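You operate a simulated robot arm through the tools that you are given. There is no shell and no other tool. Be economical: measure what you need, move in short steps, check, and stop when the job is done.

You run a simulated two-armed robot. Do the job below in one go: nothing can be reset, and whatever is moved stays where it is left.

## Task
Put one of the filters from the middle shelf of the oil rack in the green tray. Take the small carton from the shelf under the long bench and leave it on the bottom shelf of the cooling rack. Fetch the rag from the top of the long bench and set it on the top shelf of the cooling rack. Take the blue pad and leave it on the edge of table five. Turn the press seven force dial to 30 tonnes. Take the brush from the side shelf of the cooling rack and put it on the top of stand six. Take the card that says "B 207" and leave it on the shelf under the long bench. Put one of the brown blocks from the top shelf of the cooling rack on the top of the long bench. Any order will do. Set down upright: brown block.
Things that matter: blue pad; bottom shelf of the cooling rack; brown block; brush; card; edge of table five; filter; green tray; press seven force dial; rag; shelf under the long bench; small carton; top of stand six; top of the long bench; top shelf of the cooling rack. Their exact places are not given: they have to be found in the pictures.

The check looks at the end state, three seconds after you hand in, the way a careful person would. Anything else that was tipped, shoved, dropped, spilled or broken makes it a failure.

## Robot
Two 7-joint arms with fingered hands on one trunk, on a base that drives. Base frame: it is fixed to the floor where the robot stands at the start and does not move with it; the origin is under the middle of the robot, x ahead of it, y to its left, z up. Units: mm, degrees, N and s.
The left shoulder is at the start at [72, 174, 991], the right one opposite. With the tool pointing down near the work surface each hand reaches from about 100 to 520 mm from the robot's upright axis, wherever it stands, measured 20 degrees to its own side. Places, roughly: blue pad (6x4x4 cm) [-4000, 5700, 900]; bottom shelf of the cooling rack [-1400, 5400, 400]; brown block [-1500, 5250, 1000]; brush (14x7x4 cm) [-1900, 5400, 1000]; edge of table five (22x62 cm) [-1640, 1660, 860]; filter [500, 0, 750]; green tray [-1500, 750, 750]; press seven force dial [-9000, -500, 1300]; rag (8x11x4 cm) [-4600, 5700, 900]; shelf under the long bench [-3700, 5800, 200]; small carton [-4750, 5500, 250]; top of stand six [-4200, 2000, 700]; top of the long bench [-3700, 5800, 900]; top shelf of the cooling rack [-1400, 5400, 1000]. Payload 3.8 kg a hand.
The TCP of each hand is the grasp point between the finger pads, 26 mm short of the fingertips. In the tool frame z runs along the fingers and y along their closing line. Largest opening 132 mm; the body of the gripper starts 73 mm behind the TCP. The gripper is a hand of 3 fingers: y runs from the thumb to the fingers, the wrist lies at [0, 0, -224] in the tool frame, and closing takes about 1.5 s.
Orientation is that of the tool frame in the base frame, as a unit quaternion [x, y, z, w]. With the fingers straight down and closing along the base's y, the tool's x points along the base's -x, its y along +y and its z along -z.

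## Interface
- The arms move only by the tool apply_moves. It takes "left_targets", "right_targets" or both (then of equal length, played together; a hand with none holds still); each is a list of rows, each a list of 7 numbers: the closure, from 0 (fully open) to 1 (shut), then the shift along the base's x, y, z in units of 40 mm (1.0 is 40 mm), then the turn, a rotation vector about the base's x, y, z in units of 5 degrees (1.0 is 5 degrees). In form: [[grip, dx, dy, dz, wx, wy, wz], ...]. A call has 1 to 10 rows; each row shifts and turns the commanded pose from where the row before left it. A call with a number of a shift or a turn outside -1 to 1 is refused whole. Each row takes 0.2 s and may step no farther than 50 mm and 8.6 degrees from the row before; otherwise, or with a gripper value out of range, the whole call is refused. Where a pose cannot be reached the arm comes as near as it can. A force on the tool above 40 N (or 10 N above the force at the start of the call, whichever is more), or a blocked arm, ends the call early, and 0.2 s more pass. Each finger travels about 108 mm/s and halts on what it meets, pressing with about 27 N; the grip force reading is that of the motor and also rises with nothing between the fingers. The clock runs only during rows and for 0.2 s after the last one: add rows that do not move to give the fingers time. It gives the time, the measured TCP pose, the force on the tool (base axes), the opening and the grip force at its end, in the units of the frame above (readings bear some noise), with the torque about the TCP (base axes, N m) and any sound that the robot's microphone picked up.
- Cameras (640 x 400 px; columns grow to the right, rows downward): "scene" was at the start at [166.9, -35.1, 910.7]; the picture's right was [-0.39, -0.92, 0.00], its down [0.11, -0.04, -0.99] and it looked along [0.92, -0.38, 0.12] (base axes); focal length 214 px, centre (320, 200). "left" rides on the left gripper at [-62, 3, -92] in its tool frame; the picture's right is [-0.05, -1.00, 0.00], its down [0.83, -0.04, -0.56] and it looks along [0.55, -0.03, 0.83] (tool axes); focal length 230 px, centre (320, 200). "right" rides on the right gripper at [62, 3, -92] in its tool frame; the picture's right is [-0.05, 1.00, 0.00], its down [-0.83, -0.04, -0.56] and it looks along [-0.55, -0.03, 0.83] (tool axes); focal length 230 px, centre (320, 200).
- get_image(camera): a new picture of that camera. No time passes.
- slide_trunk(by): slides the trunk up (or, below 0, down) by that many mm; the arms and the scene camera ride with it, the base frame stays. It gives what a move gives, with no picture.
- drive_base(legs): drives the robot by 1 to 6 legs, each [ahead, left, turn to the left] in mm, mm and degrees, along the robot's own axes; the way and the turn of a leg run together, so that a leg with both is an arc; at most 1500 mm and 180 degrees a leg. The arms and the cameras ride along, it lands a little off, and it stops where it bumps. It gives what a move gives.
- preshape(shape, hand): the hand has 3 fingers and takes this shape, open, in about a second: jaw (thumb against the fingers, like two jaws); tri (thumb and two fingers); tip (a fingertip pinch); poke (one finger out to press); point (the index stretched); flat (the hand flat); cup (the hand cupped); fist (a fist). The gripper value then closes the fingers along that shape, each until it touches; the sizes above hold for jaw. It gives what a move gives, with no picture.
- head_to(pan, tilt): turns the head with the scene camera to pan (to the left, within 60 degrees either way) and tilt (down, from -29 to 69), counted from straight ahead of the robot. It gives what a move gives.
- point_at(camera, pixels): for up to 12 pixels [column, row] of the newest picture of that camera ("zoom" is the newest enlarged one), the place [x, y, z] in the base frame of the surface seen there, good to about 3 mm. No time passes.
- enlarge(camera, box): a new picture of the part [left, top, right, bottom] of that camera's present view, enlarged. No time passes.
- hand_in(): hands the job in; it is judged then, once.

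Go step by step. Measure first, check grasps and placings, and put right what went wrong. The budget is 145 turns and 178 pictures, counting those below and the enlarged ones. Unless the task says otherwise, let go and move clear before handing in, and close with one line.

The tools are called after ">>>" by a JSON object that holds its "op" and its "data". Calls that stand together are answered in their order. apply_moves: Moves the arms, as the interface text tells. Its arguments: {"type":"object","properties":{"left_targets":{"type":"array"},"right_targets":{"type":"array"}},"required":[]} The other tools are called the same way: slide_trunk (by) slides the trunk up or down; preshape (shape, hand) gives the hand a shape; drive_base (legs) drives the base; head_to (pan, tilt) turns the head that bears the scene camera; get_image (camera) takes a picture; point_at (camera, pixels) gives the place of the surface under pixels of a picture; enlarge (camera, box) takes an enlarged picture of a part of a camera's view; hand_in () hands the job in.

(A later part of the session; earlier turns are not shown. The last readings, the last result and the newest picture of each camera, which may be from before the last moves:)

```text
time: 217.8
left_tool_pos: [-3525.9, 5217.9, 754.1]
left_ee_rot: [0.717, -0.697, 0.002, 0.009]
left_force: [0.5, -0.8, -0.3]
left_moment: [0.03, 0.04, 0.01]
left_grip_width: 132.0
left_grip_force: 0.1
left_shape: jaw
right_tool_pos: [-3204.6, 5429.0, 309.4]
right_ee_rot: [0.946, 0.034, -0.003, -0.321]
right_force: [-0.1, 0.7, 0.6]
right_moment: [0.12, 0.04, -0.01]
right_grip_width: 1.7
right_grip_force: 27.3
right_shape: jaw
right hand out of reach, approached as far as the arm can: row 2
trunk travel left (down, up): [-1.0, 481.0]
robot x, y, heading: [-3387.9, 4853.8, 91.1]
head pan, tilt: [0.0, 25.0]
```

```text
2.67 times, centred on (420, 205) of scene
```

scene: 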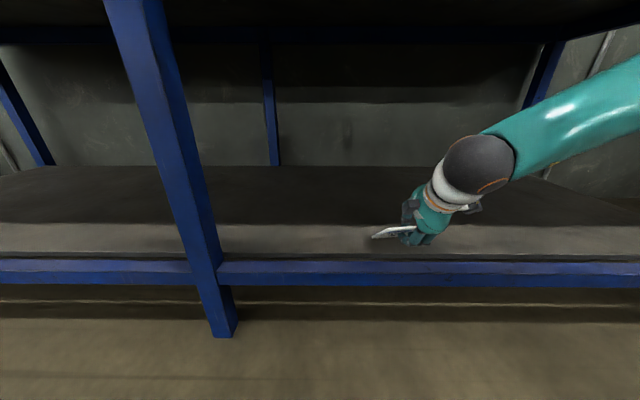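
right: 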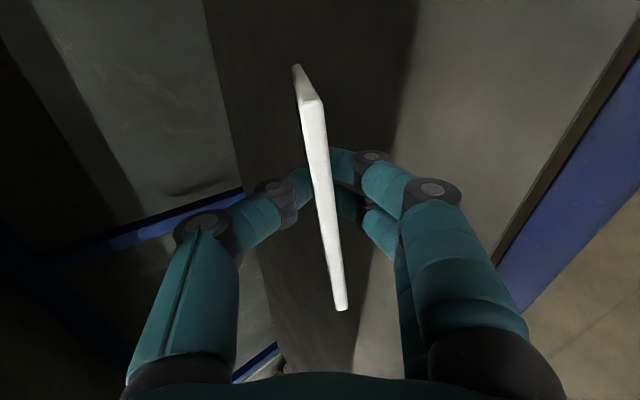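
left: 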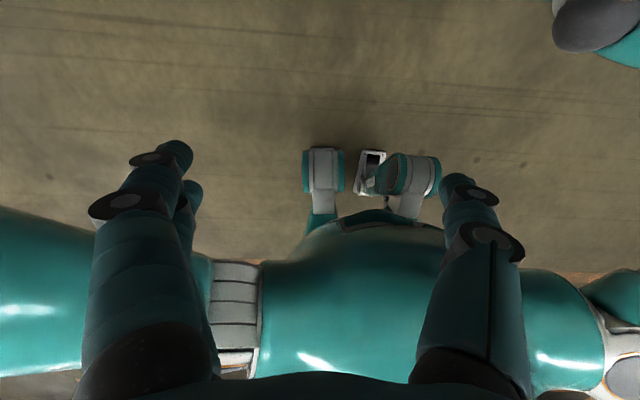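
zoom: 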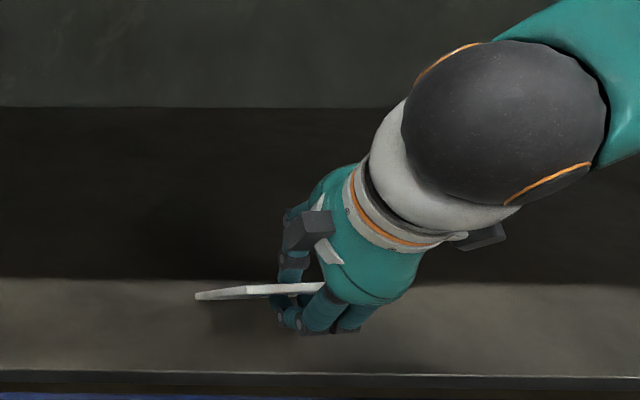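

Card's lower edge is ~5 mm above the shelf. Open gradually and look.

>>> {"op": "apply_moves", "data": {"right_targets": [[1, 0, -0.05, -0.1, 0, 0, 0], [0.9, 0, 0, 0, 0, 0, 0], [0.8, 0, 0, 0, 0, 0, 0], [0.7, 0, 0, 0, 0, 0, 0], [0.6, 0, 0, 0, 0, 0, 0], [0.6, 0, 0, 0, 0, 0, 0]]}}

>>> {"op": "enlarge", "data": {"camera": "scene", "box": [320, 130, 520, 280]}}

>>> {"op": "get_image", "data": {"camera": "right"}}

```text
time: 219.2
left_tool_pos: [-3525.7, 5218.4, 753.3]
left_ee_rot: [0.716, -0.698, 0.002, 0.008]
left_force: [-0.2, 0.3, -0.3]
left_moment: [-0.03, 0.01, 0.0]
left_grip_width: 131.8
left_grip_force: 0.1
left_shape: jaw
right_tool_pos: [-3203.2, 5426.3, 306.9]
right_ee_rot: [0.947, 0.034, -0.003, -0.32]
right_force: [-0.5, -0.3, -0.2]
right_moment: [-0.03, 0.04, -0.01]
right_grip_width: 52.5
right_grip_force: 0.0
right_shape: jaw
trunk travel left (down, up): [-1.0, 481.0]
robot x, y, heading: [-3389.3, 4852.3, 91.0]
head pan, tilt: [0.0, 25.0]
```

```text
2.67 times, centred on (420, 205) of scene
```

zoom: 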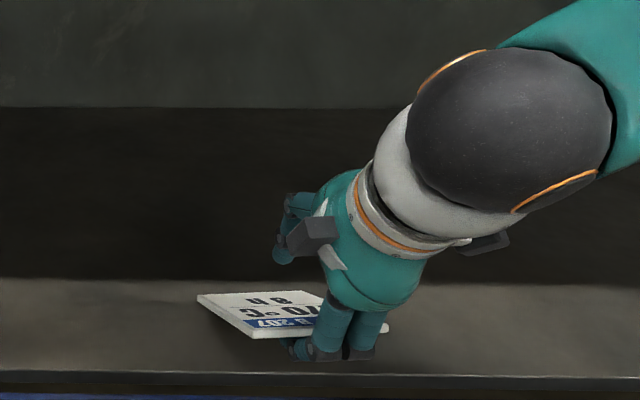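

```text
96 pictures are left
```

right: 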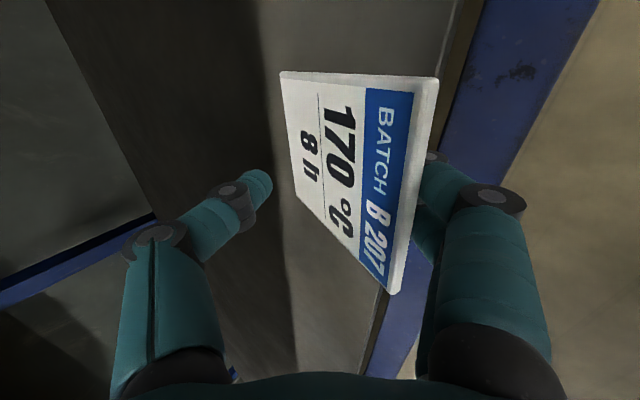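

Card lies face up leaning on the lower fingers. Measure its edges relative to the shelf front.

>>> {"op": "point_at", "data": {"camera": "right", "pixels": [[285, 78], [434, 85], [395, 285], [300, 200], [350, 150], [445, 60], [390, 330], [250, 60]]}}

```text
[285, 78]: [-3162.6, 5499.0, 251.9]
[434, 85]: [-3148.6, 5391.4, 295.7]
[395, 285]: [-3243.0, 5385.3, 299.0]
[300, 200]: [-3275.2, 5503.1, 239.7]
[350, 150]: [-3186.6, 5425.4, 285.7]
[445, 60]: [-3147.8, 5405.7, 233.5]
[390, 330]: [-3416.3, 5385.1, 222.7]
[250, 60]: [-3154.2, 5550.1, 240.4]
```

When flat the card would lie right at the front edge, so regrip it and set it ~45 mm deeper.

>>> {"op": "apply_moves", "data": {"right_targets": [[0.8, 0, 0, 0.1, 0, 0, 0], [1, 0, 0, 0.1, 0, 0, 0], [1, 0, 0, 0, 0, 0, 0], [1, 0, 0, 0, 0, 0, 0], [1, 0, 0, 0, 0, 0, 0], [1, 0, 0.4, 0.4, 0, 0, 0], [1, 0, 0.5, 0, 0, 0, 0], [1, 0, 0.3, -0.3, 0, 0, 0], [1, 0, 0, 0, 0, 0, 0]]}}

>>> {"op": "enlarge", "data": {"camera": "scene", "box": [320, 130, 520, 280]}}

>>> {"op": "get_image", "data": {"camera": "right"}}

```text
time: 221.2
left_tool_pos: [-3526.3, 5218.4, 754.2]
left_ee_rot: [0.716, -0.698, 0.001, 0.009]
left_force: [-0.2, -0.2, -0.1]
left_moment: [-0.05, 0.0, -0.01]
left_grip_width: 132.1
left_grip_force: 0.1
left_shape: jaw
right_tool_pos: [-3202.1, 5473.3, 321.4]
right_ee_rot: [0.947, 0.034, -0.002, -0.32]
right_force: [0.1, -0.2, -1.0]
right_moment: [-0.04, 0.02, 0.02]
right_grip_width: 2.4
right_grip_force: 26.9
right_shape: jaw
right hand out of reach, approached as far as the arm can: row 8
trunk travel left (down, up): [-1.0, 481.0]
robot x, y, heading: [-3386.4, 4854.2, 90.8]
head pan, tilt: [0.0, 25.0]
```

```text
2.67 times, centred on (420, 205) of scene
```

zoom: 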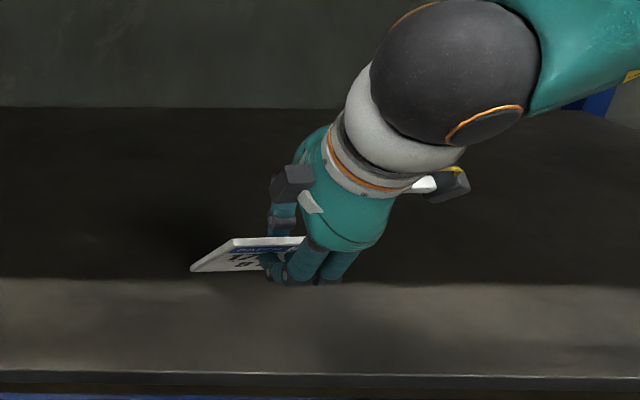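

```text
94 pictures are left
```

right: 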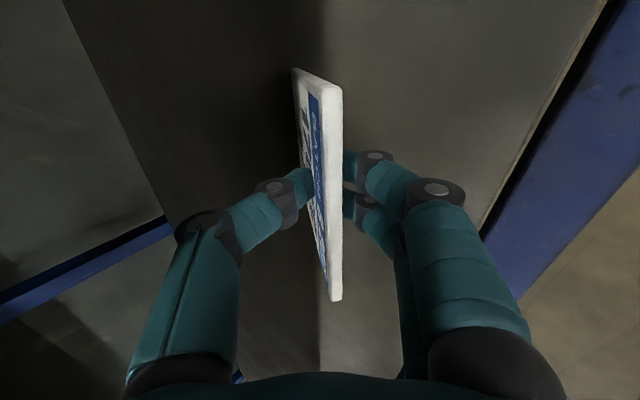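

Deeper now. Release and withdraw slowly toward the robot.

>>> {"op": "apply_moves", "data": {"right_targets": [[0.8, 0, 0, 0, 0, 0, 0], [0.6, 0, 0, 0, 0, 0, 0], [0.45, 0, 0, 0, 0, 0, 0], [0.45, 0, 0, 0, 0, 0, 0], [0.45, 0, -0.4, 0, 0, 0, 0], [0.45, 0, -0.4, 0, 0, 0, 0], [0.45, 0, -0.4, 0, 0, 0, 0], [0.45, 0, -0.4, 0, 0, 0, 0], [0.45, 0, 0, 0, 0, 0, 0]]}}

>>> {"op": "enlarge", "data": {"camera": "scene", "box": [320, 130, 520, 280]}}

>>> {"op": "get_image", "data": {"camera": "right"}}

```text
time: 223.2
left_tool_pos: [-3526.3, 5218.4, 754.0]
left_ee_rot: [0.716, -0.698, 0.002, 0.008]
left_force: [0.4, 0.3, -0.2]
left_moment: [-0.01, -0.04, 0.05]
left_grip_width: 131.9
left_grip_force: 0.0
left_shape: jaw
right_tool_pos: [-3202.4, 5408.7, 320.8]
right_ee_rot: [0.947, 0.033, -0.001, -0.32]
right_force: [0.2, -0.4, -0.2]
right_moment: [-0.02, -0.03, 0.04]
right_grip_width: 72.1
right_grip_force: 0.1
right_shape: jaw
trunk travel left (down, up): [-1.0, 481.0]
robot x, y, heading: [-3388.2, 4851.0, 91.2]
head pan, tilt: [0.0, 25.0]
```

```text
2.67 times, centred on (420, 205) of scene
```

zoom: 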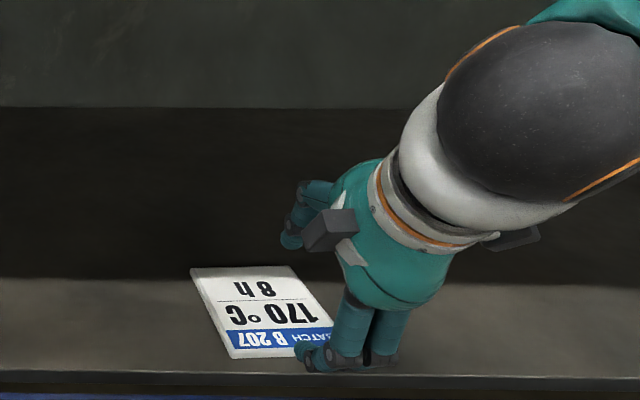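

```text
92 pictures are left
```

right: 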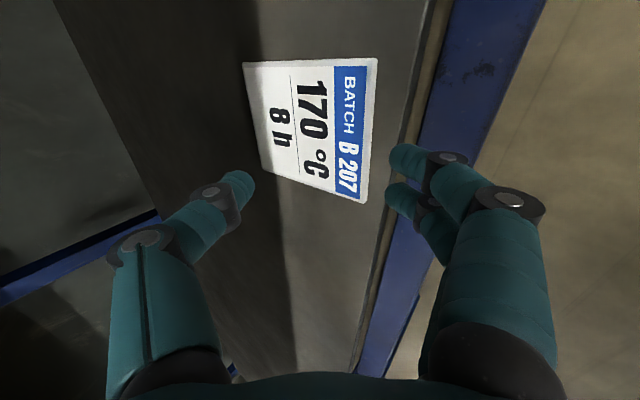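

Card lies flat on the shelf. Withdraw, back off and move along to the carton at x≈-4690.

>>> {"op": "apply_moves", "data": {"right_targets": [[0.3, 0, 0, 0.6, 0, 0, 0], [0, 0, 0, 0.6, 0, 0, 0]]}}

>>> {"op": "drive_base", "data": {"legs": [[-350, 0, -1], [0, 1130, 0]]}}

>>> {"op": "head_to", "data": {"pan": 10, "tilt": 15}}

>>> {"op": "get_image", "data": {"camera": "scene"}}

```text
time: 223.8
left_tool_pos: [-3526.6, 5219.1, 754.6]
left_ee_rot: [0.716, -0.698, 0.003, 0.008]
left_force: [-0.3, -0.8, -0.1]
left_moment: [-0.02, 0.05, 0.03]
left_grip_width: 131.8
left_grip_force: 0.1
left_shape: jaw
right_tool_pos: [-3201.2, 5409.1, 369.9]
right_ee_rot: [0.947, 0.034, -0.001, -0.319]
right_force: [0.4, -0.7, 0.1]
right_moment: [0.03, 0.03, 0.01]
right_grip_width: 132.1
right_grip_force: 0.1
right_shape: jaw
trunk travel left (down, up): [-1.0, 481.0]
robot x, y, heading: [-3386.5, 4853.6, 90.9]
head pan, tilt: [0.0, 25.0]
```

```text
time: 235.9
left_tool_pos: [-4650.4, 4864.1, 752.5]
left_ee_rot: [0.71, -0.704, 0.005, 0.011]
left_force: [0.0, -0.2, 1.4]
left_moment: [0.0, 0.02, -0.01]
left_grip_width: 132.0
left_grip_force: 0.1
left_shape: jaw
right_tool_pos: [-4324.1, 5046.5, 366.2]
right_ee_rot: [0.948, 0.026, 0.0, -0.318]
right_force: [0.1, 0.0, 0.2]
right_moment: [-0.01, 0.02, 0.01]
right_grip_width: 132.0
right_grip_force: 0.1
right_shape: jaw
trunk travel left (down, up): [-1.0, 481.0]
robot x, y, heading: [-4519.4, 4492.8, 90.4]
head pan, tilt: [0.0, 25.0]
```

```text
time: 236.6
left_tool_pos: [-4650.3, 4863.2, 751.6]
left_ee_rot: [0.711, -0.704, 0.003, 0.01]
left_force: [0.6, -0.3, -0.3]
left_moment: [-0.02, 0.02, -0.02]
left_grip_width: 131.8
left_grip_force: 0.0
left_shape: jaw
right_tool_pos: [-4324.0, 5046.9, 365.0]
right_ee_rot: [0.948, 0.027, 0.001, -0.318]
right_force: [0.1, 0.7, 0.0]
right_moment: [0.03, 0.0, 0.02]
right_grip_width: 132.0
right_grip_force: 0.0
right_shape: jaw
trunk travel left (down, up): [-1.0, 481.0]
robot x, y, heading: [-4521.2, 4492.8, 90.2]
head pan, tilt: [10.0, 15.0]
```

```text
91 pictures are left
```

scene: 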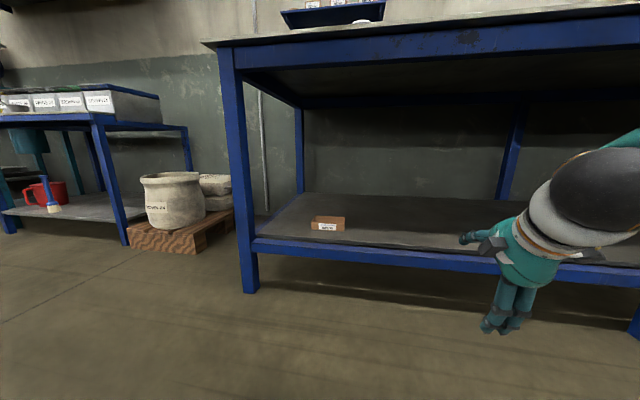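

>>> {"op": "enlarge", "data": {"camera": "scene", "box": [270, 190, 390, 265]}}

>>> {"op": "point_at", "data": {"camera": "scene", "pixels": [[312, 218], [343, 218], [328, 217], [327, 227], [312, 228], [344, 227], [330, 238], [330, 246], [245, 250], [240, 55]]}}

```text
5.33 times, centred on (330, 228) of scene
```

zoom: 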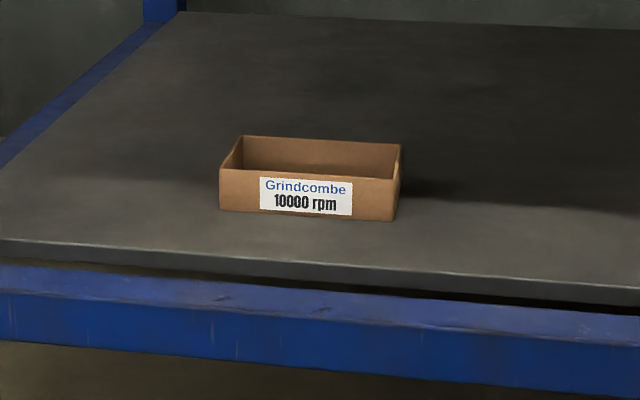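

```text
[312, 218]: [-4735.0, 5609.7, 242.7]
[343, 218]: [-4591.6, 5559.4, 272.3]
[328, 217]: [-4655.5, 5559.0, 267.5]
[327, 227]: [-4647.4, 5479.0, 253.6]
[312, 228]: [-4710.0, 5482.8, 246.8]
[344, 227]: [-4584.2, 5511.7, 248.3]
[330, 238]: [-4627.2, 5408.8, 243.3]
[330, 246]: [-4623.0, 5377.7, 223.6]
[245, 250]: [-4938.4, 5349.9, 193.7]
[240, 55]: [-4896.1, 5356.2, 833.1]
```

Carton is an open box x −4715..−4585, y 5481–5560, z 241–275 — too wide for a full grip, so I'll pinch its right end wall with the left hand, tilted forward. Shift right 90 mm and swing the left hand down/forward.

>>> {"op": "drive_base", "data": {"legs": [[0, -90, 0]]}}

>>> {"op": "apply_moves", "data": {"left_targets": [[0.3, 0, 0.7, -0.8, 1, 0, 0], [0.3, 0, 0.7, -0.8, 1, 0, 0], [0.3, 0, 0.7, -0.8, 1, 0, 0], [0.3, 0, 0.6, -0.9, 1, 0, 0], [0.3, 0, 0.6, -0.9, 1, 0, 0], [0.3, 0, 0.6, -0.9, 1, 0, 0], [0.3, 0, 0.6, -0.9, 1, 0, 0], [0.3, 0, 0.6, -0.9, 1, 0, 0], [0.3, 0, 0, -0.9, 0, 0, 0], [0.3, 0, 0, 0, 0, 0, 0]]}}

>>> {"op": "get_image", "data": {"camera": "scene"}}

```text
time: 238.1
left_tool_pos: [-4563.0, 4864.1, 751.8]
left_ee_rot: [0.711, -0.704, 0.004, 0.01]
left_force: [-0.2, 0.4, -0.3]
left_moment: [0.02, 0.01, 0.01]
left_grip_width: 132.0
left_grip_force: 0.1
left_shape: jaw
right_tool_pos: [-4234.8, 5046.6, 365.9]
right_ee_rot: [0.948, 0.025, 0.001, -0.317]
right_force: [-0.2, 0.4, 0.0]
right_moment: [0.02, 0.0, 0.01]
right_grip_width: 131.8
right_grip_force: 0.0
right_shape: jaw
trunk travel left (down, up): [-1.0, 481.0]
robot x, y, heading: [-4428.9, 4491.2, 90.1]
head pan, tilt: [10.0, 15.0]
```

```text
time: 240.2
left_tool_pos: [-4560.5, 5066.7, 438.6]
left_ee_rot: [0.671, -0.662, -0.238, -0.233]
left_force: [-0.5, 0.4, -0.3]
left_moment: [-0.02, 0.0, -0.05]
left_grip_width: 92.8
left_grip_force: 0.1
left_shape: jaw
right_tool_pos: [-4234.8, 5046.8, 364.7]
right_ee_rot: [0.948, 0.026, 0.001, -0.318]
right_force: [-0.2, -0.5, 0.2]
right_moment: [-0.01, 0.0, 0.02]
right_grip_width: 131.8
right_grip_force: 0.1
right_shape: jaw
trunk travel left (down, up): [-1.0, 481.0]
robot x, y, heading: [-4431.0, 4493.8, 90.2]
head pan, tilt: [10.0, 15.0]
```

```text
89 pictures are left
```

scene: 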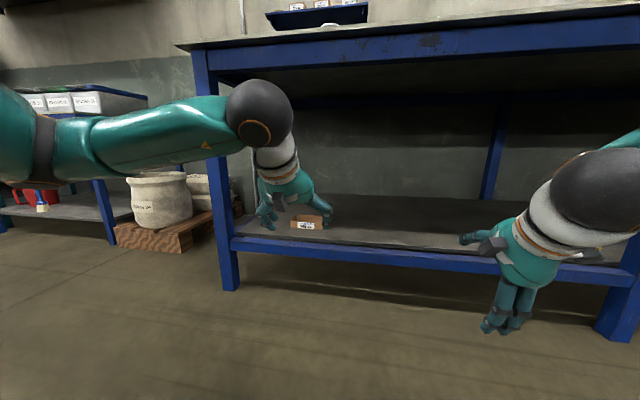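

Good. Drive in 365 mm, watching the left camera.

>>> {"op": "drive_base", "data": {"legs": [[375, 0, 0]]}}

>>> {"op": "get_image", "data": {"camera": "left"}}

>>> {"op": "get_image", "data": {"camera": "scene"}}

```text
time: 242.6
left_tool_pos: [-4562.0, 5440.1, 438.8]
left_ee_rot: [0.67, -0.663, -0.237, -0.234]
left_force: [0.7, -0.3, 0.4]
left_moment: [-0.01, -0.02, 0.04]
left_grip_width: 92.6
left_grip_force: 0.0
left_shape: jaw
right_tool_pos: [-4233.4, 5417.6, 365.7]
right_ee_rot: [0.948, 0.025, 0.0, -0.317]
right_force: [0.0, 0.1, -0.4]
right_moment: [-0.05, -0.04, 0.04]
right_grip_width: 131.9
right_grip_force: 0.1
right_shape: jaw
trunk travel left (down, up): [-1.0, 481.0]
robot x, y, heading: [-4435.2, 4864.1, 89.9]
head pan, tilt: [10.0, 15.0]
```

```text
88 pictures are left
```

left: 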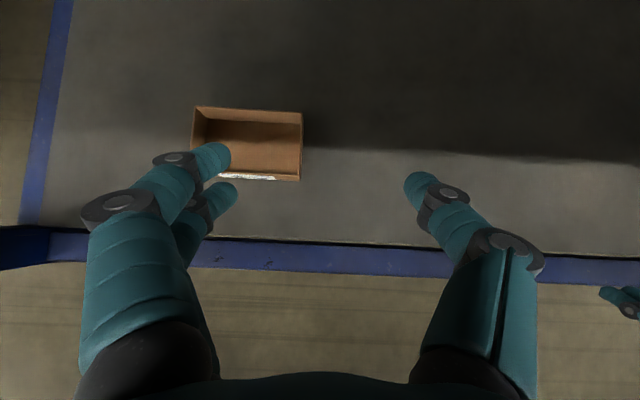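

```text
87 pictures are left
```

scene: 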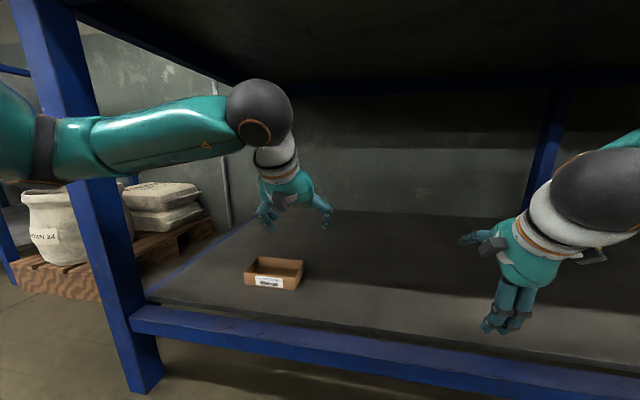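

>>> {"op": "point_at", "data": {"camera": "left", "pixels": [[301, 112], [301, 178], [301, 145], [270, 150], [195, 108], [296, 150], [250, 180]]}}

>>> {"op": "enlarge", "data": {"camera": "left", "box": [170, 80, 350, 200]}}

```text
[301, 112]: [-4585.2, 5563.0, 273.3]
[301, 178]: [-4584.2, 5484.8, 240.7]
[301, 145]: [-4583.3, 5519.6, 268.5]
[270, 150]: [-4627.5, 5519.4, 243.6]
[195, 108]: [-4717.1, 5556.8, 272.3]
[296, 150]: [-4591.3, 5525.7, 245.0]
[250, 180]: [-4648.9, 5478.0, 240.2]
```

```text
3.33 times, centred on (260, 140) of left
```

zoom: 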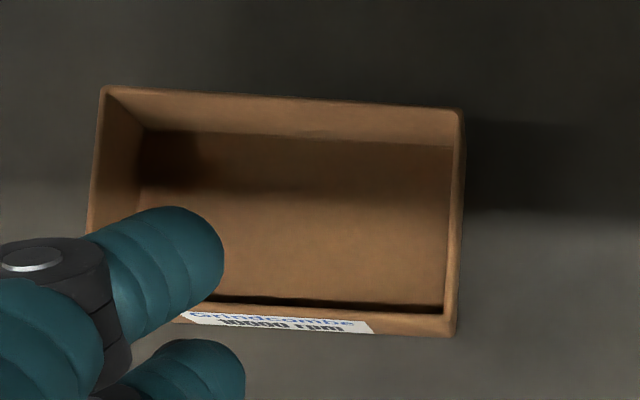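

Right wall at x −4585, y 5484–5563, top z 273. Drive in another 85 mm, then shift and descend.

>>> {"op": "drive_base", "data": {"legs": [[85, 0, 0]]}}

>>> {"op": "apply_moves", "data": {"left_targets": [[0.3, -0.6, 0, -0.7, 0, 0, 0], [0.3, 0, 0, -1, 0, 0, 0], [0.3, 0, 0, -1, 0, 0, 0], [0.3, 0, 0, -0.6, 0, 0, 0], [0.3, 0, 0, 0, 0, 0, 0]]}}

>>> {"op": "get_image", "data": {"camera": "left"}}

```text
time: 243.7
left_tool_pos: [-4562.6, 5524.9, 438.7]
left_ee_rot: [0.67, -0.663, -0.236, -0.235]
left_force: [0.2, -0.5, -0.1]
left_moment: [0.03, 0.0, 0.01]
left_grip_width: 92.5
left_grip_force: 0.0
left_shape: jaw
right_tool_pos: [-4234.2, 5503.1, 365.6]
right_ee_rot: [0.948, 0.025, 0.001, -0.317]
right_force: [-0.1, -0.1, 0.3]
right_moment: [0.02, 0.03, 0.0]
right_grip_width: 131.9
right_grip_force: 0.0
right_shape: jaw
trunk travel left (down, up): [-1.0, 481.0]
robot x, y, heading: [-4435.1, 4950.1, 90.1]
head pan, tilt: [10.0, 15.0]
```

```text
time: 244.9
left_tool_pos: [-4589.2, 5527.5, 305.7]
left_ee_rot: [0.671, -0.662, -0.237, -0.233]
left_force: [0.6, -0.7, 0.2]
left_moment: [-0.04, 0.01, 0.02]
left_grip_width: 92.7
left_grip_force: 0.0
left_shape: jaw
right_tool_pos: [-4235.3, 5503.9, 366.0]
right_ee_rot: [0.948, 0.025, 0.0, -0.317]
right_force: [-0.5, 0.4, -0.2]
right_moment: [0.0, 0.01, -0.02]
right_grip_width: 131.8
right_grip_force: 0.0
right_shape: jaw
trunk travel left (down, up): [-1.0, 481.0]
robot x, y, heading: [-4436.1, 4949.2, 90.1]
head pan, tilt: [10.0, 15.0]
```

```text
85 pictures are left
```

left: 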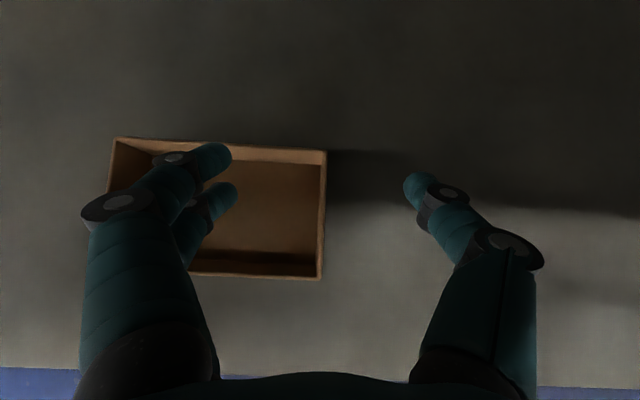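

Wall at column 323 is centred. Descend 31 mm and close.

>>> {"op": "apply_moves", "data": {"left_targets": [[0.3, 0, 0, -0.5, 0, 0, 0], [0.3, 0, 0, -0.28, 0, 0, 0], [0.3, 0, 0, 0, 0, 0, 0]]}}

>>> {"op": "apply_moves", "data": {"left_targets": [[0.5, 0, 0, 0, 0, 0, 0], [0.7, 0, 0, 0, 0, 0, 0], [0.85, 0, 0, 0, 0, 0, 0], [1, 0, 0, 0, 0, 0, 0], [1, 0, 0, 0, 0, 0, 0], [1, 0, 0, 0, 0, 0, 0], [1, 0, 0, 0, 0, 0, 0]]}}

>>> {"op": "get_image", "data": {"camera": "left"}}

```text
time: 245.7
left_tool_pos: [-4585.9, 5526.3, 275.5]
left_ee_rot: [0.671, -0.662, -0.238, -0.234]
left_force: [-0.7, 0.5, -0.3]
left_moment: [0.0, -0.03, 0.0]
left_grip_width: 92.5
left_grip_force: 0.1
left_shape: jaw
right_tool_pos: [-4235.6, 5503.2, 365.6]
right_ee_rot: [0.948, 0.024, 0.0, -0.318]
right_force: [-0.2, 0.2, 0.2]
right_moment: [0.0, -0.04, 0.02]
right_grip_width: 131.9
right_grip_force: 0.1
right_shape: jaw
trunk travel left (down, up): [-1.0, 481.0]
robot x, y, heading: [-4431.0, 4947.2, 90.2]
head pan, tilt: [10.0, 15.0]
```

```text
time: 247.3
left_tool_pos: [-4585.8, 5527.0, 275.3]
left_ee_rot: [0.671, -0.663, -0.238, -0.233]
left_force: [0.1, 0.3, -0.2]
left_moment: [-0.01, 0.03, 0.01]
left_grip_width: 1.0
left_grip_force: 26.6
left_shape: jaw
right_tool_pos: [-4233.9, 5502.9, 365.1]
right_ee_rot: [0.948, 0.026, 0.001, -0.317]
right_force: [-0.5, -0.2, -0.2]
right_moment: [0.03, -0.02, 0.03]
right_grip_width: 131.7
right_grip_force: 0.0
right_shape: jaw
trunk travel left (down, up): [-1.0, 481.0]
robot x, y, heading: [-4432.7, 4948.8, 90.3]
head pan, tilt: [10.0, 15.0]
```

```text
84 pictures are left
```

left: 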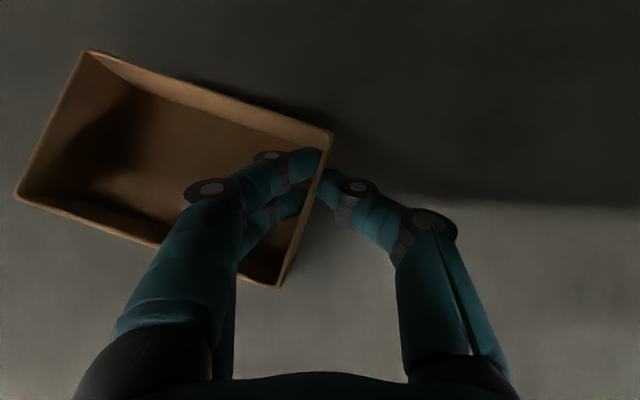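

Pinched (box turned a little). Lift and check.

>>> {"op": "apply_moves", "data": {"left_targets": [[1, 0, 0, 0.4, 0, 0, 0], [1, 0, 0, 0.7, 0, 0, 0], [1, 0, 0, 0.7, 0, 0, 0], [1, 0, 0, 0, 0, 0, 0]]}}

>>> {"op": "get_image", "data": {"camera": "scene"}}

```text
time: 248.3
left_tool_pos: [-4587.4, 5524.9, 348.0]
left_ee_rot: [0.67, -0.664, -0.236, -0.234]
left_force: [-0.2, -1.1, -0.7]
left_moment: [-0.04, -0.06, 0.01]
left_grip_width: 1.0
left_grip_force: 26.6
left_shape: jaw
right_tool_pos: [-4235.7, 5502.8, 364.2]
right_ee_rot: [0.948, 0.025, 0.001, -0.317]
right_force: [0.3, 0.7, -0.4]
right_moment: [0.02, 0.01, 0.0]
right_grip_width: 131.9
right_grip_force: 0.2
right_shape: jaw
trunk travel left (down, up): [-1.0, 481.0]
robot x, y, heading: [-4426.5, 4945.7, 90.1]
head pan, tilt: [10.0, 15.0]
```

```text
83 pictures are left
```

scene: 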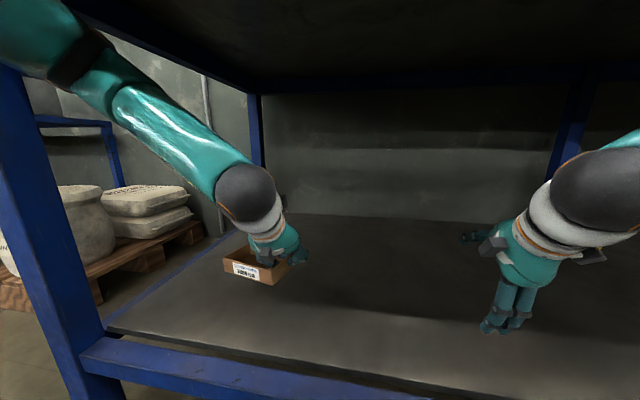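

Held. Back out, straighten the right hand, raise the trunk for the bench top.

>>> {"op": "drive_base", "data": {"legs": [[-480, 0, 0]]}}

>>> {"op": "apply_moves", "data": {"right_targets": [[0, 0, -0.6, 0.9, -1, 0, 0], [0, 0, -0.6, 0.9, -1, 0, 0], [0, 0, -0.6, 0.9, -1, 0, 0], [0, 0, -0.6, 0.9, -1, 0, 0], [0, 0, -0.6, 0.9, -1, 0, 0], [0, 0, -0.6, 0.9, -1, 0, 0], [0, 0, -0.3, 0.9, -1, 0, 0], [0, 0, 0, 0.5, -0.4, 0, 0]]}}

>>> {"op": "slide_trunk", "data": {"by": 470}}

>>> {"op": "head_to", "data": {"pan": 0, "tilt": 15}}

>>> {"op": "get_image", "data": {"camera": "scene"}}

```text
time: 251.2
left_tool_pos: [-4587.2, 5037.2, 348.6]
left_ee_rot: [0.67, -0.663, -0.237, -0.234]
left_force: [0.3, -0.7, -0.9]
left_moment: [-0.01, -0.04, -0.01]
left_grip_width: 0.8
left_grip_force: 27.3
left_shape: jaw
right_tool_pos: [-4234.0, 5015.8, 364.7]
right_ee_rot: [0.948, 0.025, 0.001, -0.318]
right_force: [0.1, -0.4, 0.4]
right_moment: [0.0, 0.02, 0.03]
right_grip_width: 131.9
right_grip_force: 0.1
right_shape: jaw
trunk travel left (down, up): [-1.0, 481.0]
robot x, y, heading: [-4430.9, 4460.9, 90.0]
head pan, tilt: [10.0, 15.0]
```

```text
time: 253.0
left_tool_pos: [-4586.1, 5039.1, 347.7]
left_ee_rot: [0.67, -0.663, -0.237, -0.234]
left_force: [0.5, 0.8, -1.3]
left_moment: [-0.04, -0.04, 0.0]
left_grip_width: 0.7
left_grip_force: 27.5
left_shape: jaw
right_tool_pos: [-4233.1, 4859.3, 636.5]
right_ee_rot: [1.0, 0.024, -0.007, 0.0]
right_force: [-0.7, 1.1, -0.2]
right_moment: [0.01, 0.03, 0.0]
right_grip_width: 132.1
right_grip_force: 0.2
right_shape: jaw
trunk travel left (down, up): [-1.0, 481.0]
robot x, y, heading: [-4431.0, 4464.9, 90.2]
head pan, tilt: [10.0, 15.0]
```

```text
refused: 470 is not a number from -400 to 400
```

```text
time: 253.7
left_tool_pos: [-4585.0, 5038.9, 348.4]
left_ee_rot: [0.671, -0.662, -0.238, -0.233]
left_force: [0.1, 0.3, -1.1]
left_moment: [-0.01, -0.03, -0.02]
left_grip_width: 0.9
left_grip_force: 26.9
left_shape: jaw
right_tool_pos: [-4234.1, 4858.8, 637.9]
right_ee_rot: [1.0, 0.024, -0.006, 0.001]
right_force: [0.6, 0.1, -0.3]
right_moment: [0.01, -0.03, 0.01]
right_grip_width: 131.8
right_grip_force: 0.1
right_shape: jaw
trunk travel left (down, up): [-1.0, 481.0]
robot x, y, heading: [-4433.6, 4464.6, 90.2]
head pan, tilt: [0.0, 15.0]
```

```text
82 pictures are left
```

scene: 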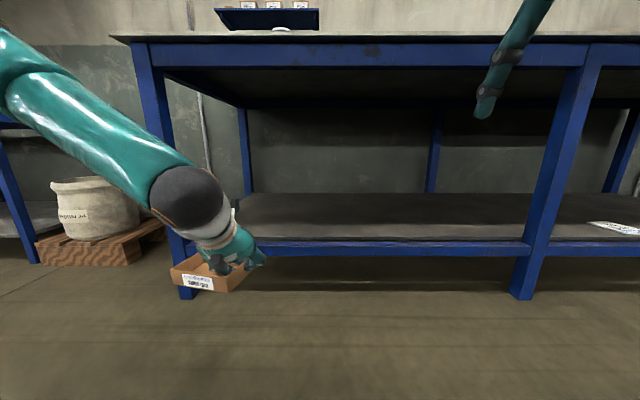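

>>> {"op": "slide_trunk", "data": {"by": 400}}

>>> {"op": "slide_trunk", "data": {"by": 75}}

>>> {"op": "get_image", "data": {"camera": "scene"}}

>>> {"op": "enlarge", "data": {"camera": "scene", "box": [80, 150, 560, 260]}}

```text
time: 257.6
left_tool_pos: [-4586.5, 5038.1, 747.0]
left_ee_rot: [0.671, -0.663, -0.237, -0.233]
left_force: [0.1, 0.0, -1.0]
left_moment: [-0.03, -0.02, 0.0]
left_grip_width: 0.7
left_grip_force: 27.0
left_shape: jaw
right_tool_pos: [-4235.0, 4860.0, 1037.3]
right_ee_rot: [1.0, 0.024, -0.008, 0.0]
right_force: [0.0, 0.8, 0.6]
right_moment: [-0.02, 0.01, -0.02]
right_grip_width: 131.9
right_grip_force: 0.1
right_shape: jaw
trunk travel left (down, up): [-401.0, 81.0]
robot x, y, heading: [-4431.9, 4462.9, 90.0]
head pan, tilt: [0.0, 15.0]
```

```text
time: 258.7
left_tool_pos: [-4584.9, 5036.9, 820.5]
left_ee_rot: [0.67, -0.664, -0.235, -0.233]
left_force: [0.1, -0.4, 0.0]
left_moment: [0.01, -0.02, 0.02]
left_grip_width: 0.7
left_grip_force: 26.8
left_shape: jaw
right_tool_pos: [-4233.5, 4860.3, 1111.7]
right_ee_rot: [1.0, 0.024, -0.007, 0.001]
right_force: [0.5, 0.5, -0.4]
right_moment: [-0.01, -0.01, 0.02]
right_grip_width: 131.9
right_grip_force: 0.0
right_shape: jaw
trunk travel left (down, up): [-476.0, 6.0]
robot x, y, heading: [-4432.6, 4462.8, 90.0]
head pan, tilt: [0.0, 15.0]
```

```text
81 pictures are left
```

scene: 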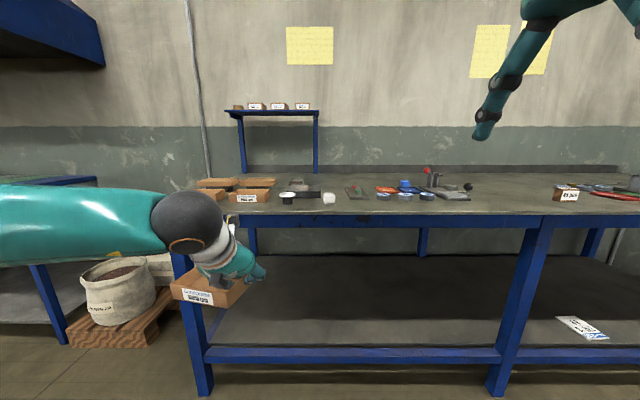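

```text
1.33 times, centred on (320, 205) of scene
```

zoom: 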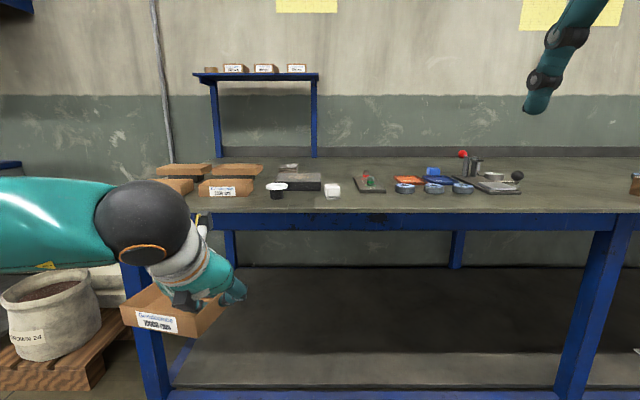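

>>> {"op": "enlarge", "data": {"camera": "scene", "box": [260, 160, 480, 225]}}

>>> {"op": "point_at", "data": {"camera": "scene", "pixels": [[328, 197], [323, 195], [335, 195], [328, 205], [300, 185], [405, 184], [400, 184], [410, 184], [405, 190], [310, 195], [287, 198], [412, 194]]}}

```text
2.91 times, centred on (370, 192) of scene
```

zoom: 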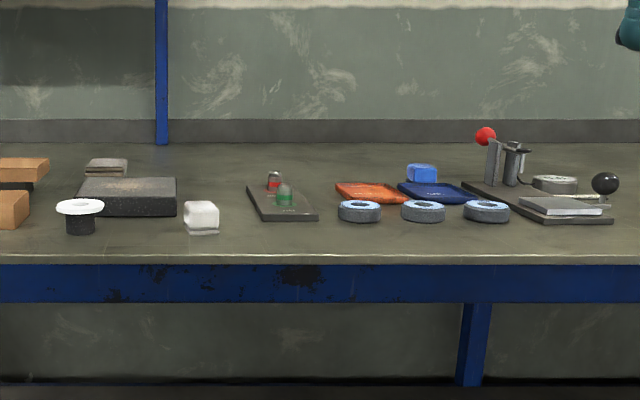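

```text
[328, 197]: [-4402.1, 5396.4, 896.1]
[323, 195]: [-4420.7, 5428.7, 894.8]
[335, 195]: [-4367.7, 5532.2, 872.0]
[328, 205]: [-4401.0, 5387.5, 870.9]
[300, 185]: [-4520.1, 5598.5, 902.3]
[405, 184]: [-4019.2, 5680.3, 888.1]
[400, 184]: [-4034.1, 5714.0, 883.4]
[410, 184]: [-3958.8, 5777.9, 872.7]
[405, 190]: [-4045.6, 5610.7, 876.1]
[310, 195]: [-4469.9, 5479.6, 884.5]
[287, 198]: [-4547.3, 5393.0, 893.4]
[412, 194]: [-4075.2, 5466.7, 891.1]
```

The rag seems to be the folded grey-brown cloth at (297,181), the pad the blue block at (405,183). Enlarge and measure both.

>>> {"op": "enlarge", "data": {"camera": "scene", "box": [260, 160, 340, 210]}}

>>> {"op": "point_at", "data": {"camera": "zoom", "pixels": [[295, 145], [240, 150], [350, 150], [295, 170], [295, 132], [280, 210], [240, 230], [380, 230], [300, 260]]}}

>>> {"op": "enlarge", "data": {"camera": "scene", "box": [370, 160, 450, 210]}}

>>> {"op": "point_at", "data": {"camera": "zoom", "pixels": [[275, 170], [250, 190], [300, 190], [275, 200], [275, 215], [275, 155]]}}

```text
8.00 times, centred on (300, 185) of scene
```

zoom: 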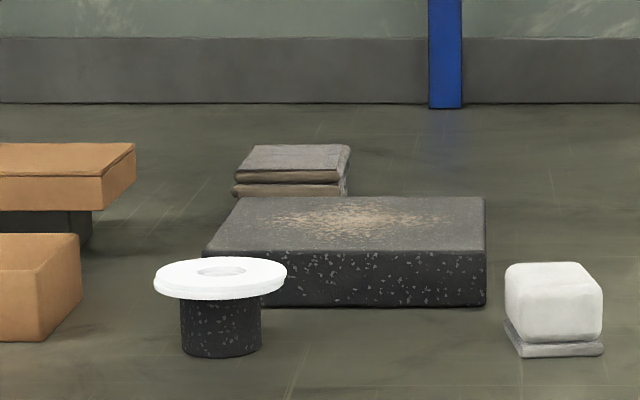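

```text
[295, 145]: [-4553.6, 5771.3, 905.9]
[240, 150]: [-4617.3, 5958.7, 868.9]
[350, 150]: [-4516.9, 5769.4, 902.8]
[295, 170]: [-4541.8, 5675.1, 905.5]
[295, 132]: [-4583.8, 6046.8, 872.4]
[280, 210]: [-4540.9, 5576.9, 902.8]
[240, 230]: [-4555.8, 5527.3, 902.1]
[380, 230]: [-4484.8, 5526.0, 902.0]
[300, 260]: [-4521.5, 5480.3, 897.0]
```

```text
8.00 times, centred on (410, 185) of scene
```

zoom: 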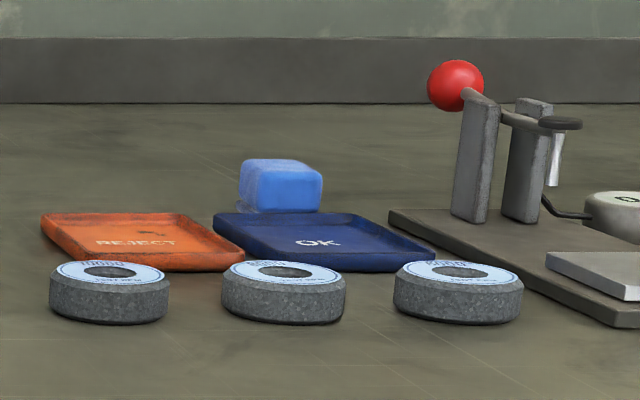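

```text
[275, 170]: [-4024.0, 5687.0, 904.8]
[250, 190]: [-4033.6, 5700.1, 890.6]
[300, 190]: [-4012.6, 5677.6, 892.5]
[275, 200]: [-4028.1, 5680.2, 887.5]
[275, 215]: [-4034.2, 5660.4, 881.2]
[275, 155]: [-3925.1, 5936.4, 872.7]
```

Carton first: with it in the left hand I can't safely work over the bench. Drive to the cooling rack and inspect the bottom shelf.

>>> {"op": "drive_base", "data": {"legs": [[0, -1450, 0], [0, -1450, 0]]}}

>>> {"op": "slide_trunk", "data": {"by": -330}}

>>> {"op": "head_to", "data": {"pan": -10, "tilt": 25}}

>>> {"op": "get_image", "data": {"camera": "scene"}}

```text
time: 283.8
left_tool_pos: [-1742.9, 5083.7, 822.6]
left_ee_rot: [0.688, -0.645, -0.243, -0.227]
left_force: [0.9, 0.3, -0.7]
left_moment: [-0.02, -0.02, 0.0]
left_grip_width: 0.9
left_grip_force: 27.1
left_shape: jaw
right_tool_pos: [-1381.6, 4923.9, 1112.2]
right_ee_rot: [0.999, 0.05, -0.007, 0.0]
right_force: [0.2, -0.2, -1.5]
right_moment: [-0.02, 0.01, 0.02]
right_grip_width: 131.9
right_grip_force: 0.0
right_shape: jaw
trunk travel left (down, up): [-476.0, 6.0]
robot x, y, heading: [-1560.2, 4512.2, 93.3]
head pan, tilt: [0.0, 15.0]
```

```text
time: 287.1
left_tool_pos: [-1743.6, 5085.1, 494.4]
left_ee_rot: [0.687, -0.645, -0.243, -0.229]
left_force: [0.3, -0.5, -0.3]
left_moment: [0.05, 0.02, 0.0]
left_grip_width: 0.8
left_grip_force: 26.7
left_shape: jaw
right_tool_pos: [-1381.2, 4924.5, 781.6]
right_ee_rot: [0.999, 0.05, -0.007, 0.0]
right_force: [0.0, 0.2, 0.8]
right_moment: [-0.03, 0.05, 0.0]
right_grip_width: 131.5
right_grip_force: 0.0
right_shape: jaw
trunk travel left (down, up): [-146.0, 336.0]
robot x, y, heading: [-1560.1, 4516.7, 93.2]
head pan, tilt: [0.0, 15.0]
```

```text
time: 287.8
left_tool_pos: [-1743.1, 5084.1, 492.8]
left_ee_rot: [0.688, -0.645, -0.243, -0.227]
left_force: [0.3, -0.4, -0.2]
left_moment: [0.01, -0.05, 0.02]
left_grip_width: 0.6
left_grip_force: 26.9
left_shape: jaw
right_tool_pos: [-1381.4, 4923.7, 782.6]
right_ee_rot: [0.999, 0.051, -0.007, 0.001]
right_force: [-0.9, -0.5, 0.0]
right_moment: [-0.02, 0.0, 0.01]
right_grip_width: 131.8
right_grip_force: 0.0
right_shape: jaw
trunk travel left (down, up): [-146.0, 336.0]
robot x, y, heading: [-1559.5, 4519.7, 93.1]
head pan, tilt: [-10.0, 25.0]
```

```text
76 pictures are left
```

scene: 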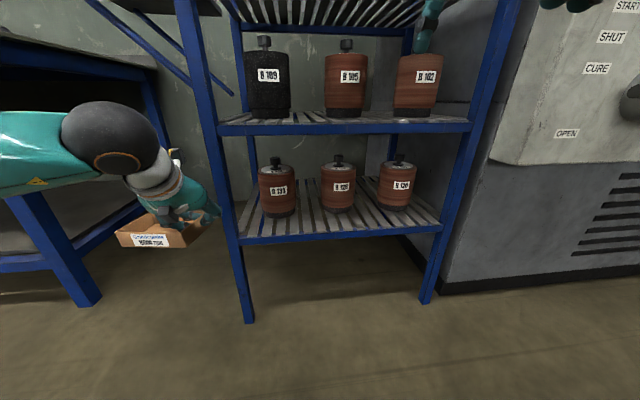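

>>> {"op": "enlarge", "data": {"camera": "scene", "box": [210, 130, 470, 250]}}

>>> {"op": "point_at", "data": {"camera": "scene", "pixels": [[278, 215], [338, 208], [396, 205], [242, 240], [440, 228], [310, 215], [425, 210], [248, 205], [300, 180], [310, 230], [370, 185], [345, 182]]}}

```text
2.46 times, centred on (340, 190) of scene
```

zoom: 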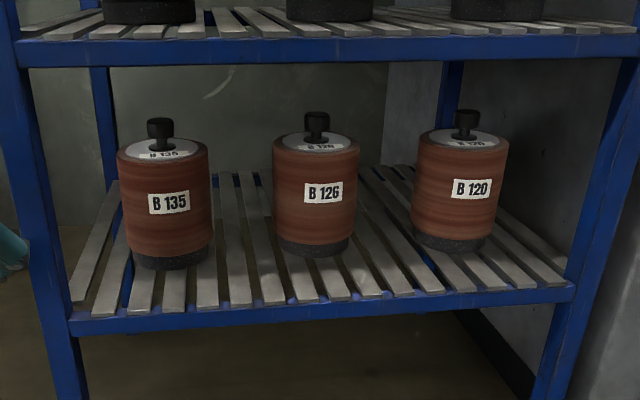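

```text
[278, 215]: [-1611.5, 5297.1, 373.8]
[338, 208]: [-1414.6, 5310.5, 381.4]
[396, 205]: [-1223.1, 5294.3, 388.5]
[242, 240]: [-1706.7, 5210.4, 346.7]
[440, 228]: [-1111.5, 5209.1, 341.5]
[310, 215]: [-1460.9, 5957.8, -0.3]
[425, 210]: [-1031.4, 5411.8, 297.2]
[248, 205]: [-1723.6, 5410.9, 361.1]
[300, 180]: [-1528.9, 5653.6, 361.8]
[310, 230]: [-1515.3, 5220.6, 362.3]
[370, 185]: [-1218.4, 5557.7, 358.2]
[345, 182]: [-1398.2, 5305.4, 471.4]
```

Shelf z≈362, front strip in front of the canisters ≈80–90 mm deep, best spot x≈-1515 (gap between B135 and B126). Correct heading and check the carton's pose in the hand.

>>> {"op": "drive_base", "data": {"legs": [[0, 0, -3.2]]}}

>>> {"op": "get_image", "data": {"camera": "left"}}

>>> {"op": "point_at", "data": {"camera": "left", "pixels": [[85, 52], [328, 132], [283, 284], [18, 196], [150, 130], [160, 240]]}}

>>> {"op": "get_image", "data": {"camera": "scene"}}

```text
time: 288.6
left_tool_pos: [-1709.9, 5092.8, 493.6]
left_ee_rot: [0.669, -0.665, -0.237, -0.234]
left_force: [-0.4, -0.2, -0.5]
left_moment: [0.01, -0.03, -0.03]
left_grip_width: 0.6
left_grip_force: 26.9
left_shape: jaw
right_tool_pos: [-1358.1, 4913.4, 783.5]
right_ee_rot: [1.0, 0.022, -0.007, 0.0]
right_force: [0.2, 0.2, 0.3]
right_moment: [0.0, -0.01, -0.05]
right_grip_width: 131.8
right_grip_force: 0.1
right_shape: jaw
trunk travel left (down, up): [-146.0, 336.0]
robot x, y, heading: [-1559.3, 4517.9, 90.1]
head pan, tilt: [-10.0, 25.0]
```

```text
74 pictures are left
```

left: 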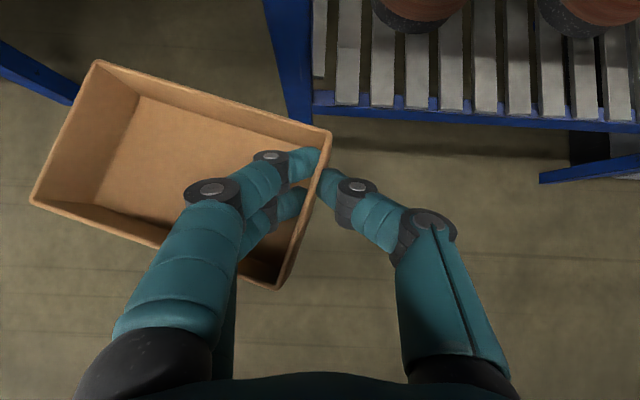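

```text
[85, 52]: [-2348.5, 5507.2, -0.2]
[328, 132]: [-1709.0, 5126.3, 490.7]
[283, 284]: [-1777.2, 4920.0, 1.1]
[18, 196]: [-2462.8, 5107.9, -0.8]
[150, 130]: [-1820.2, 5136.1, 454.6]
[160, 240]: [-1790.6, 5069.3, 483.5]
```

```text
73 pictures are left
```

scene: 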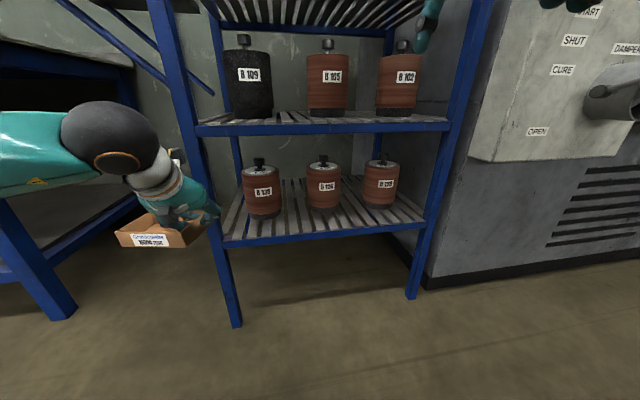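

>>> {"op": "point_at", "data": {"camera": "left", "pixels": [[100, 66], [322, 134], [275, 281], [37, 199], [300, 212], [210, 97], [65, 135], [115, 230], [140, 100], [115, 190]]}}

>>> {"op": "enlarge", "data": {"camera": "scene", "box": [100, 180, 230, 260]}}

```text
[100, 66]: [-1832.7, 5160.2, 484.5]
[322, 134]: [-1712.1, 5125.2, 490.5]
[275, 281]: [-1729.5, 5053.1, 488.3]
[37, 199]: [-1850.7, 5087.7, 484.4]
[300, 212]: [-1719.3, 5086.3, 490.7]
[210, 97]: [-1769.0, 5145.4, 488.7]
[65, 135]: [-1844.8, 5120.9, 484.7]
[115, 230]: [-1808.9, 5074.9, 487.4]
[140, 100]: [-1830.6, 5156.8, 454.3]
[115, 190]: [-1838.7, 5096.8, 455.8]
```

```text
4.92 times, centred on (165, 220) of scene
```

zoom: 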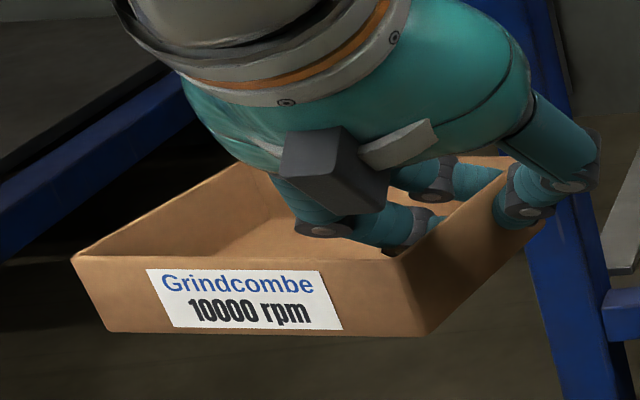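

Carton hangs level (rim z≈487), yawed −16°. Rotate it back 15°, drive right 265, then ahead partly.

>>> {"op": "apply_moves", "data": {"left_targets": [[1, 0, 0, 0, 0, 0, 1], [1, 0, 0, 0, 0, 0, 1], [1, 0, 0, 0, 0, 0, 1], [1, 0, 0, 0, 0, 0, 0]]}}

>>> {"op": "drive_base", "data": {"legs": [[0, -265, 0], [110, 0, 0]]}}

>>> {"op": "get_image", "data": {"camera": "left"}}

>>> {"op": "get_image", "data": {"camera": "scene"}}

```text
time: 289.6
left_tool_pos: [-1710.0, 5093.5, 492.7]
left_ee_rot: [0.751, -0.571, -0.266, -0.201]
left_force: [-0.4, 0.8, -0.7]
left_moment: [0.0, -0.03, 0.0]
left_grip_width: 0.6
left_grip_force: 26.9
left_shape: jaw
right_tool_pos: [-1358.9, 4912.6, 781.8]
right_ee_rot: [1.0, 0.021, -0.007, 0.0]
right_force: [-0.8, -0.2, 0.4]
right_moment: [0.0, -0.02, -0.03]
right_grip_width: 131.9
right_grip_force: 0.1
right_shape: jaw
trunk travel left (down, up): [-146.0, 336.0]
robot x, y, heading: [-1557.2, 4514.2, 89.8]
head pan, tilt: [-10.0, 25.0]
```

```text
time: 293.3
left_tool_pos: [-1442.4, 5206.0, 492.8]
left_ee_rot: [0.75, -0.572, -0.265, -0.201]
left_force: [-0.5, 0.0, -1.5]
left_moment: [-0.01, -0.06, -0.03]
left_grip_width: 0.6
left_grip_force: 26.8
left_shape: jaw
right_tool_pos: [-1092.5, 5024.1, 782.1]
right_ee_rot: [1.0, 0.02, -0.008, 0.0]
right_force: [-0.2, -0.9, -0.7]
right_moment: [-0.02, 0.01, 0.0]
right_grip_width: 132.0
right_grip_force: 0.0
right_shape: jaw
trunk travel left (down, up): [-146.0, 336.0]
robot x, y, heading: [-1290.4, 4626.9, 89.9]
head pan, tilt: [-10.0, 25.0]
```

```text
71 pictures are left
```

left: 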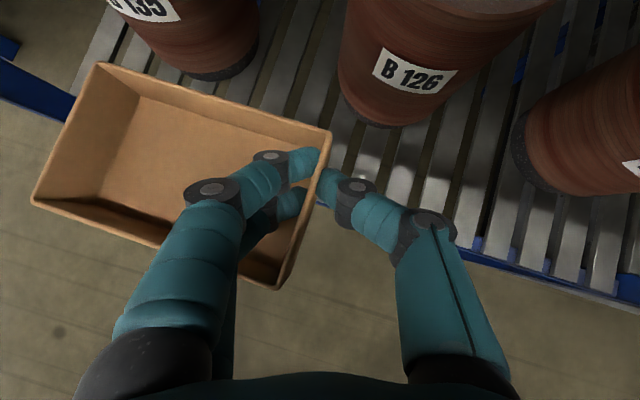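

```text
70 pictures are left
```

scene: 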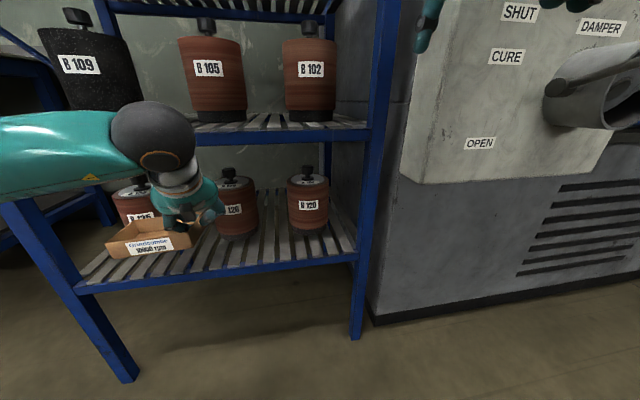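

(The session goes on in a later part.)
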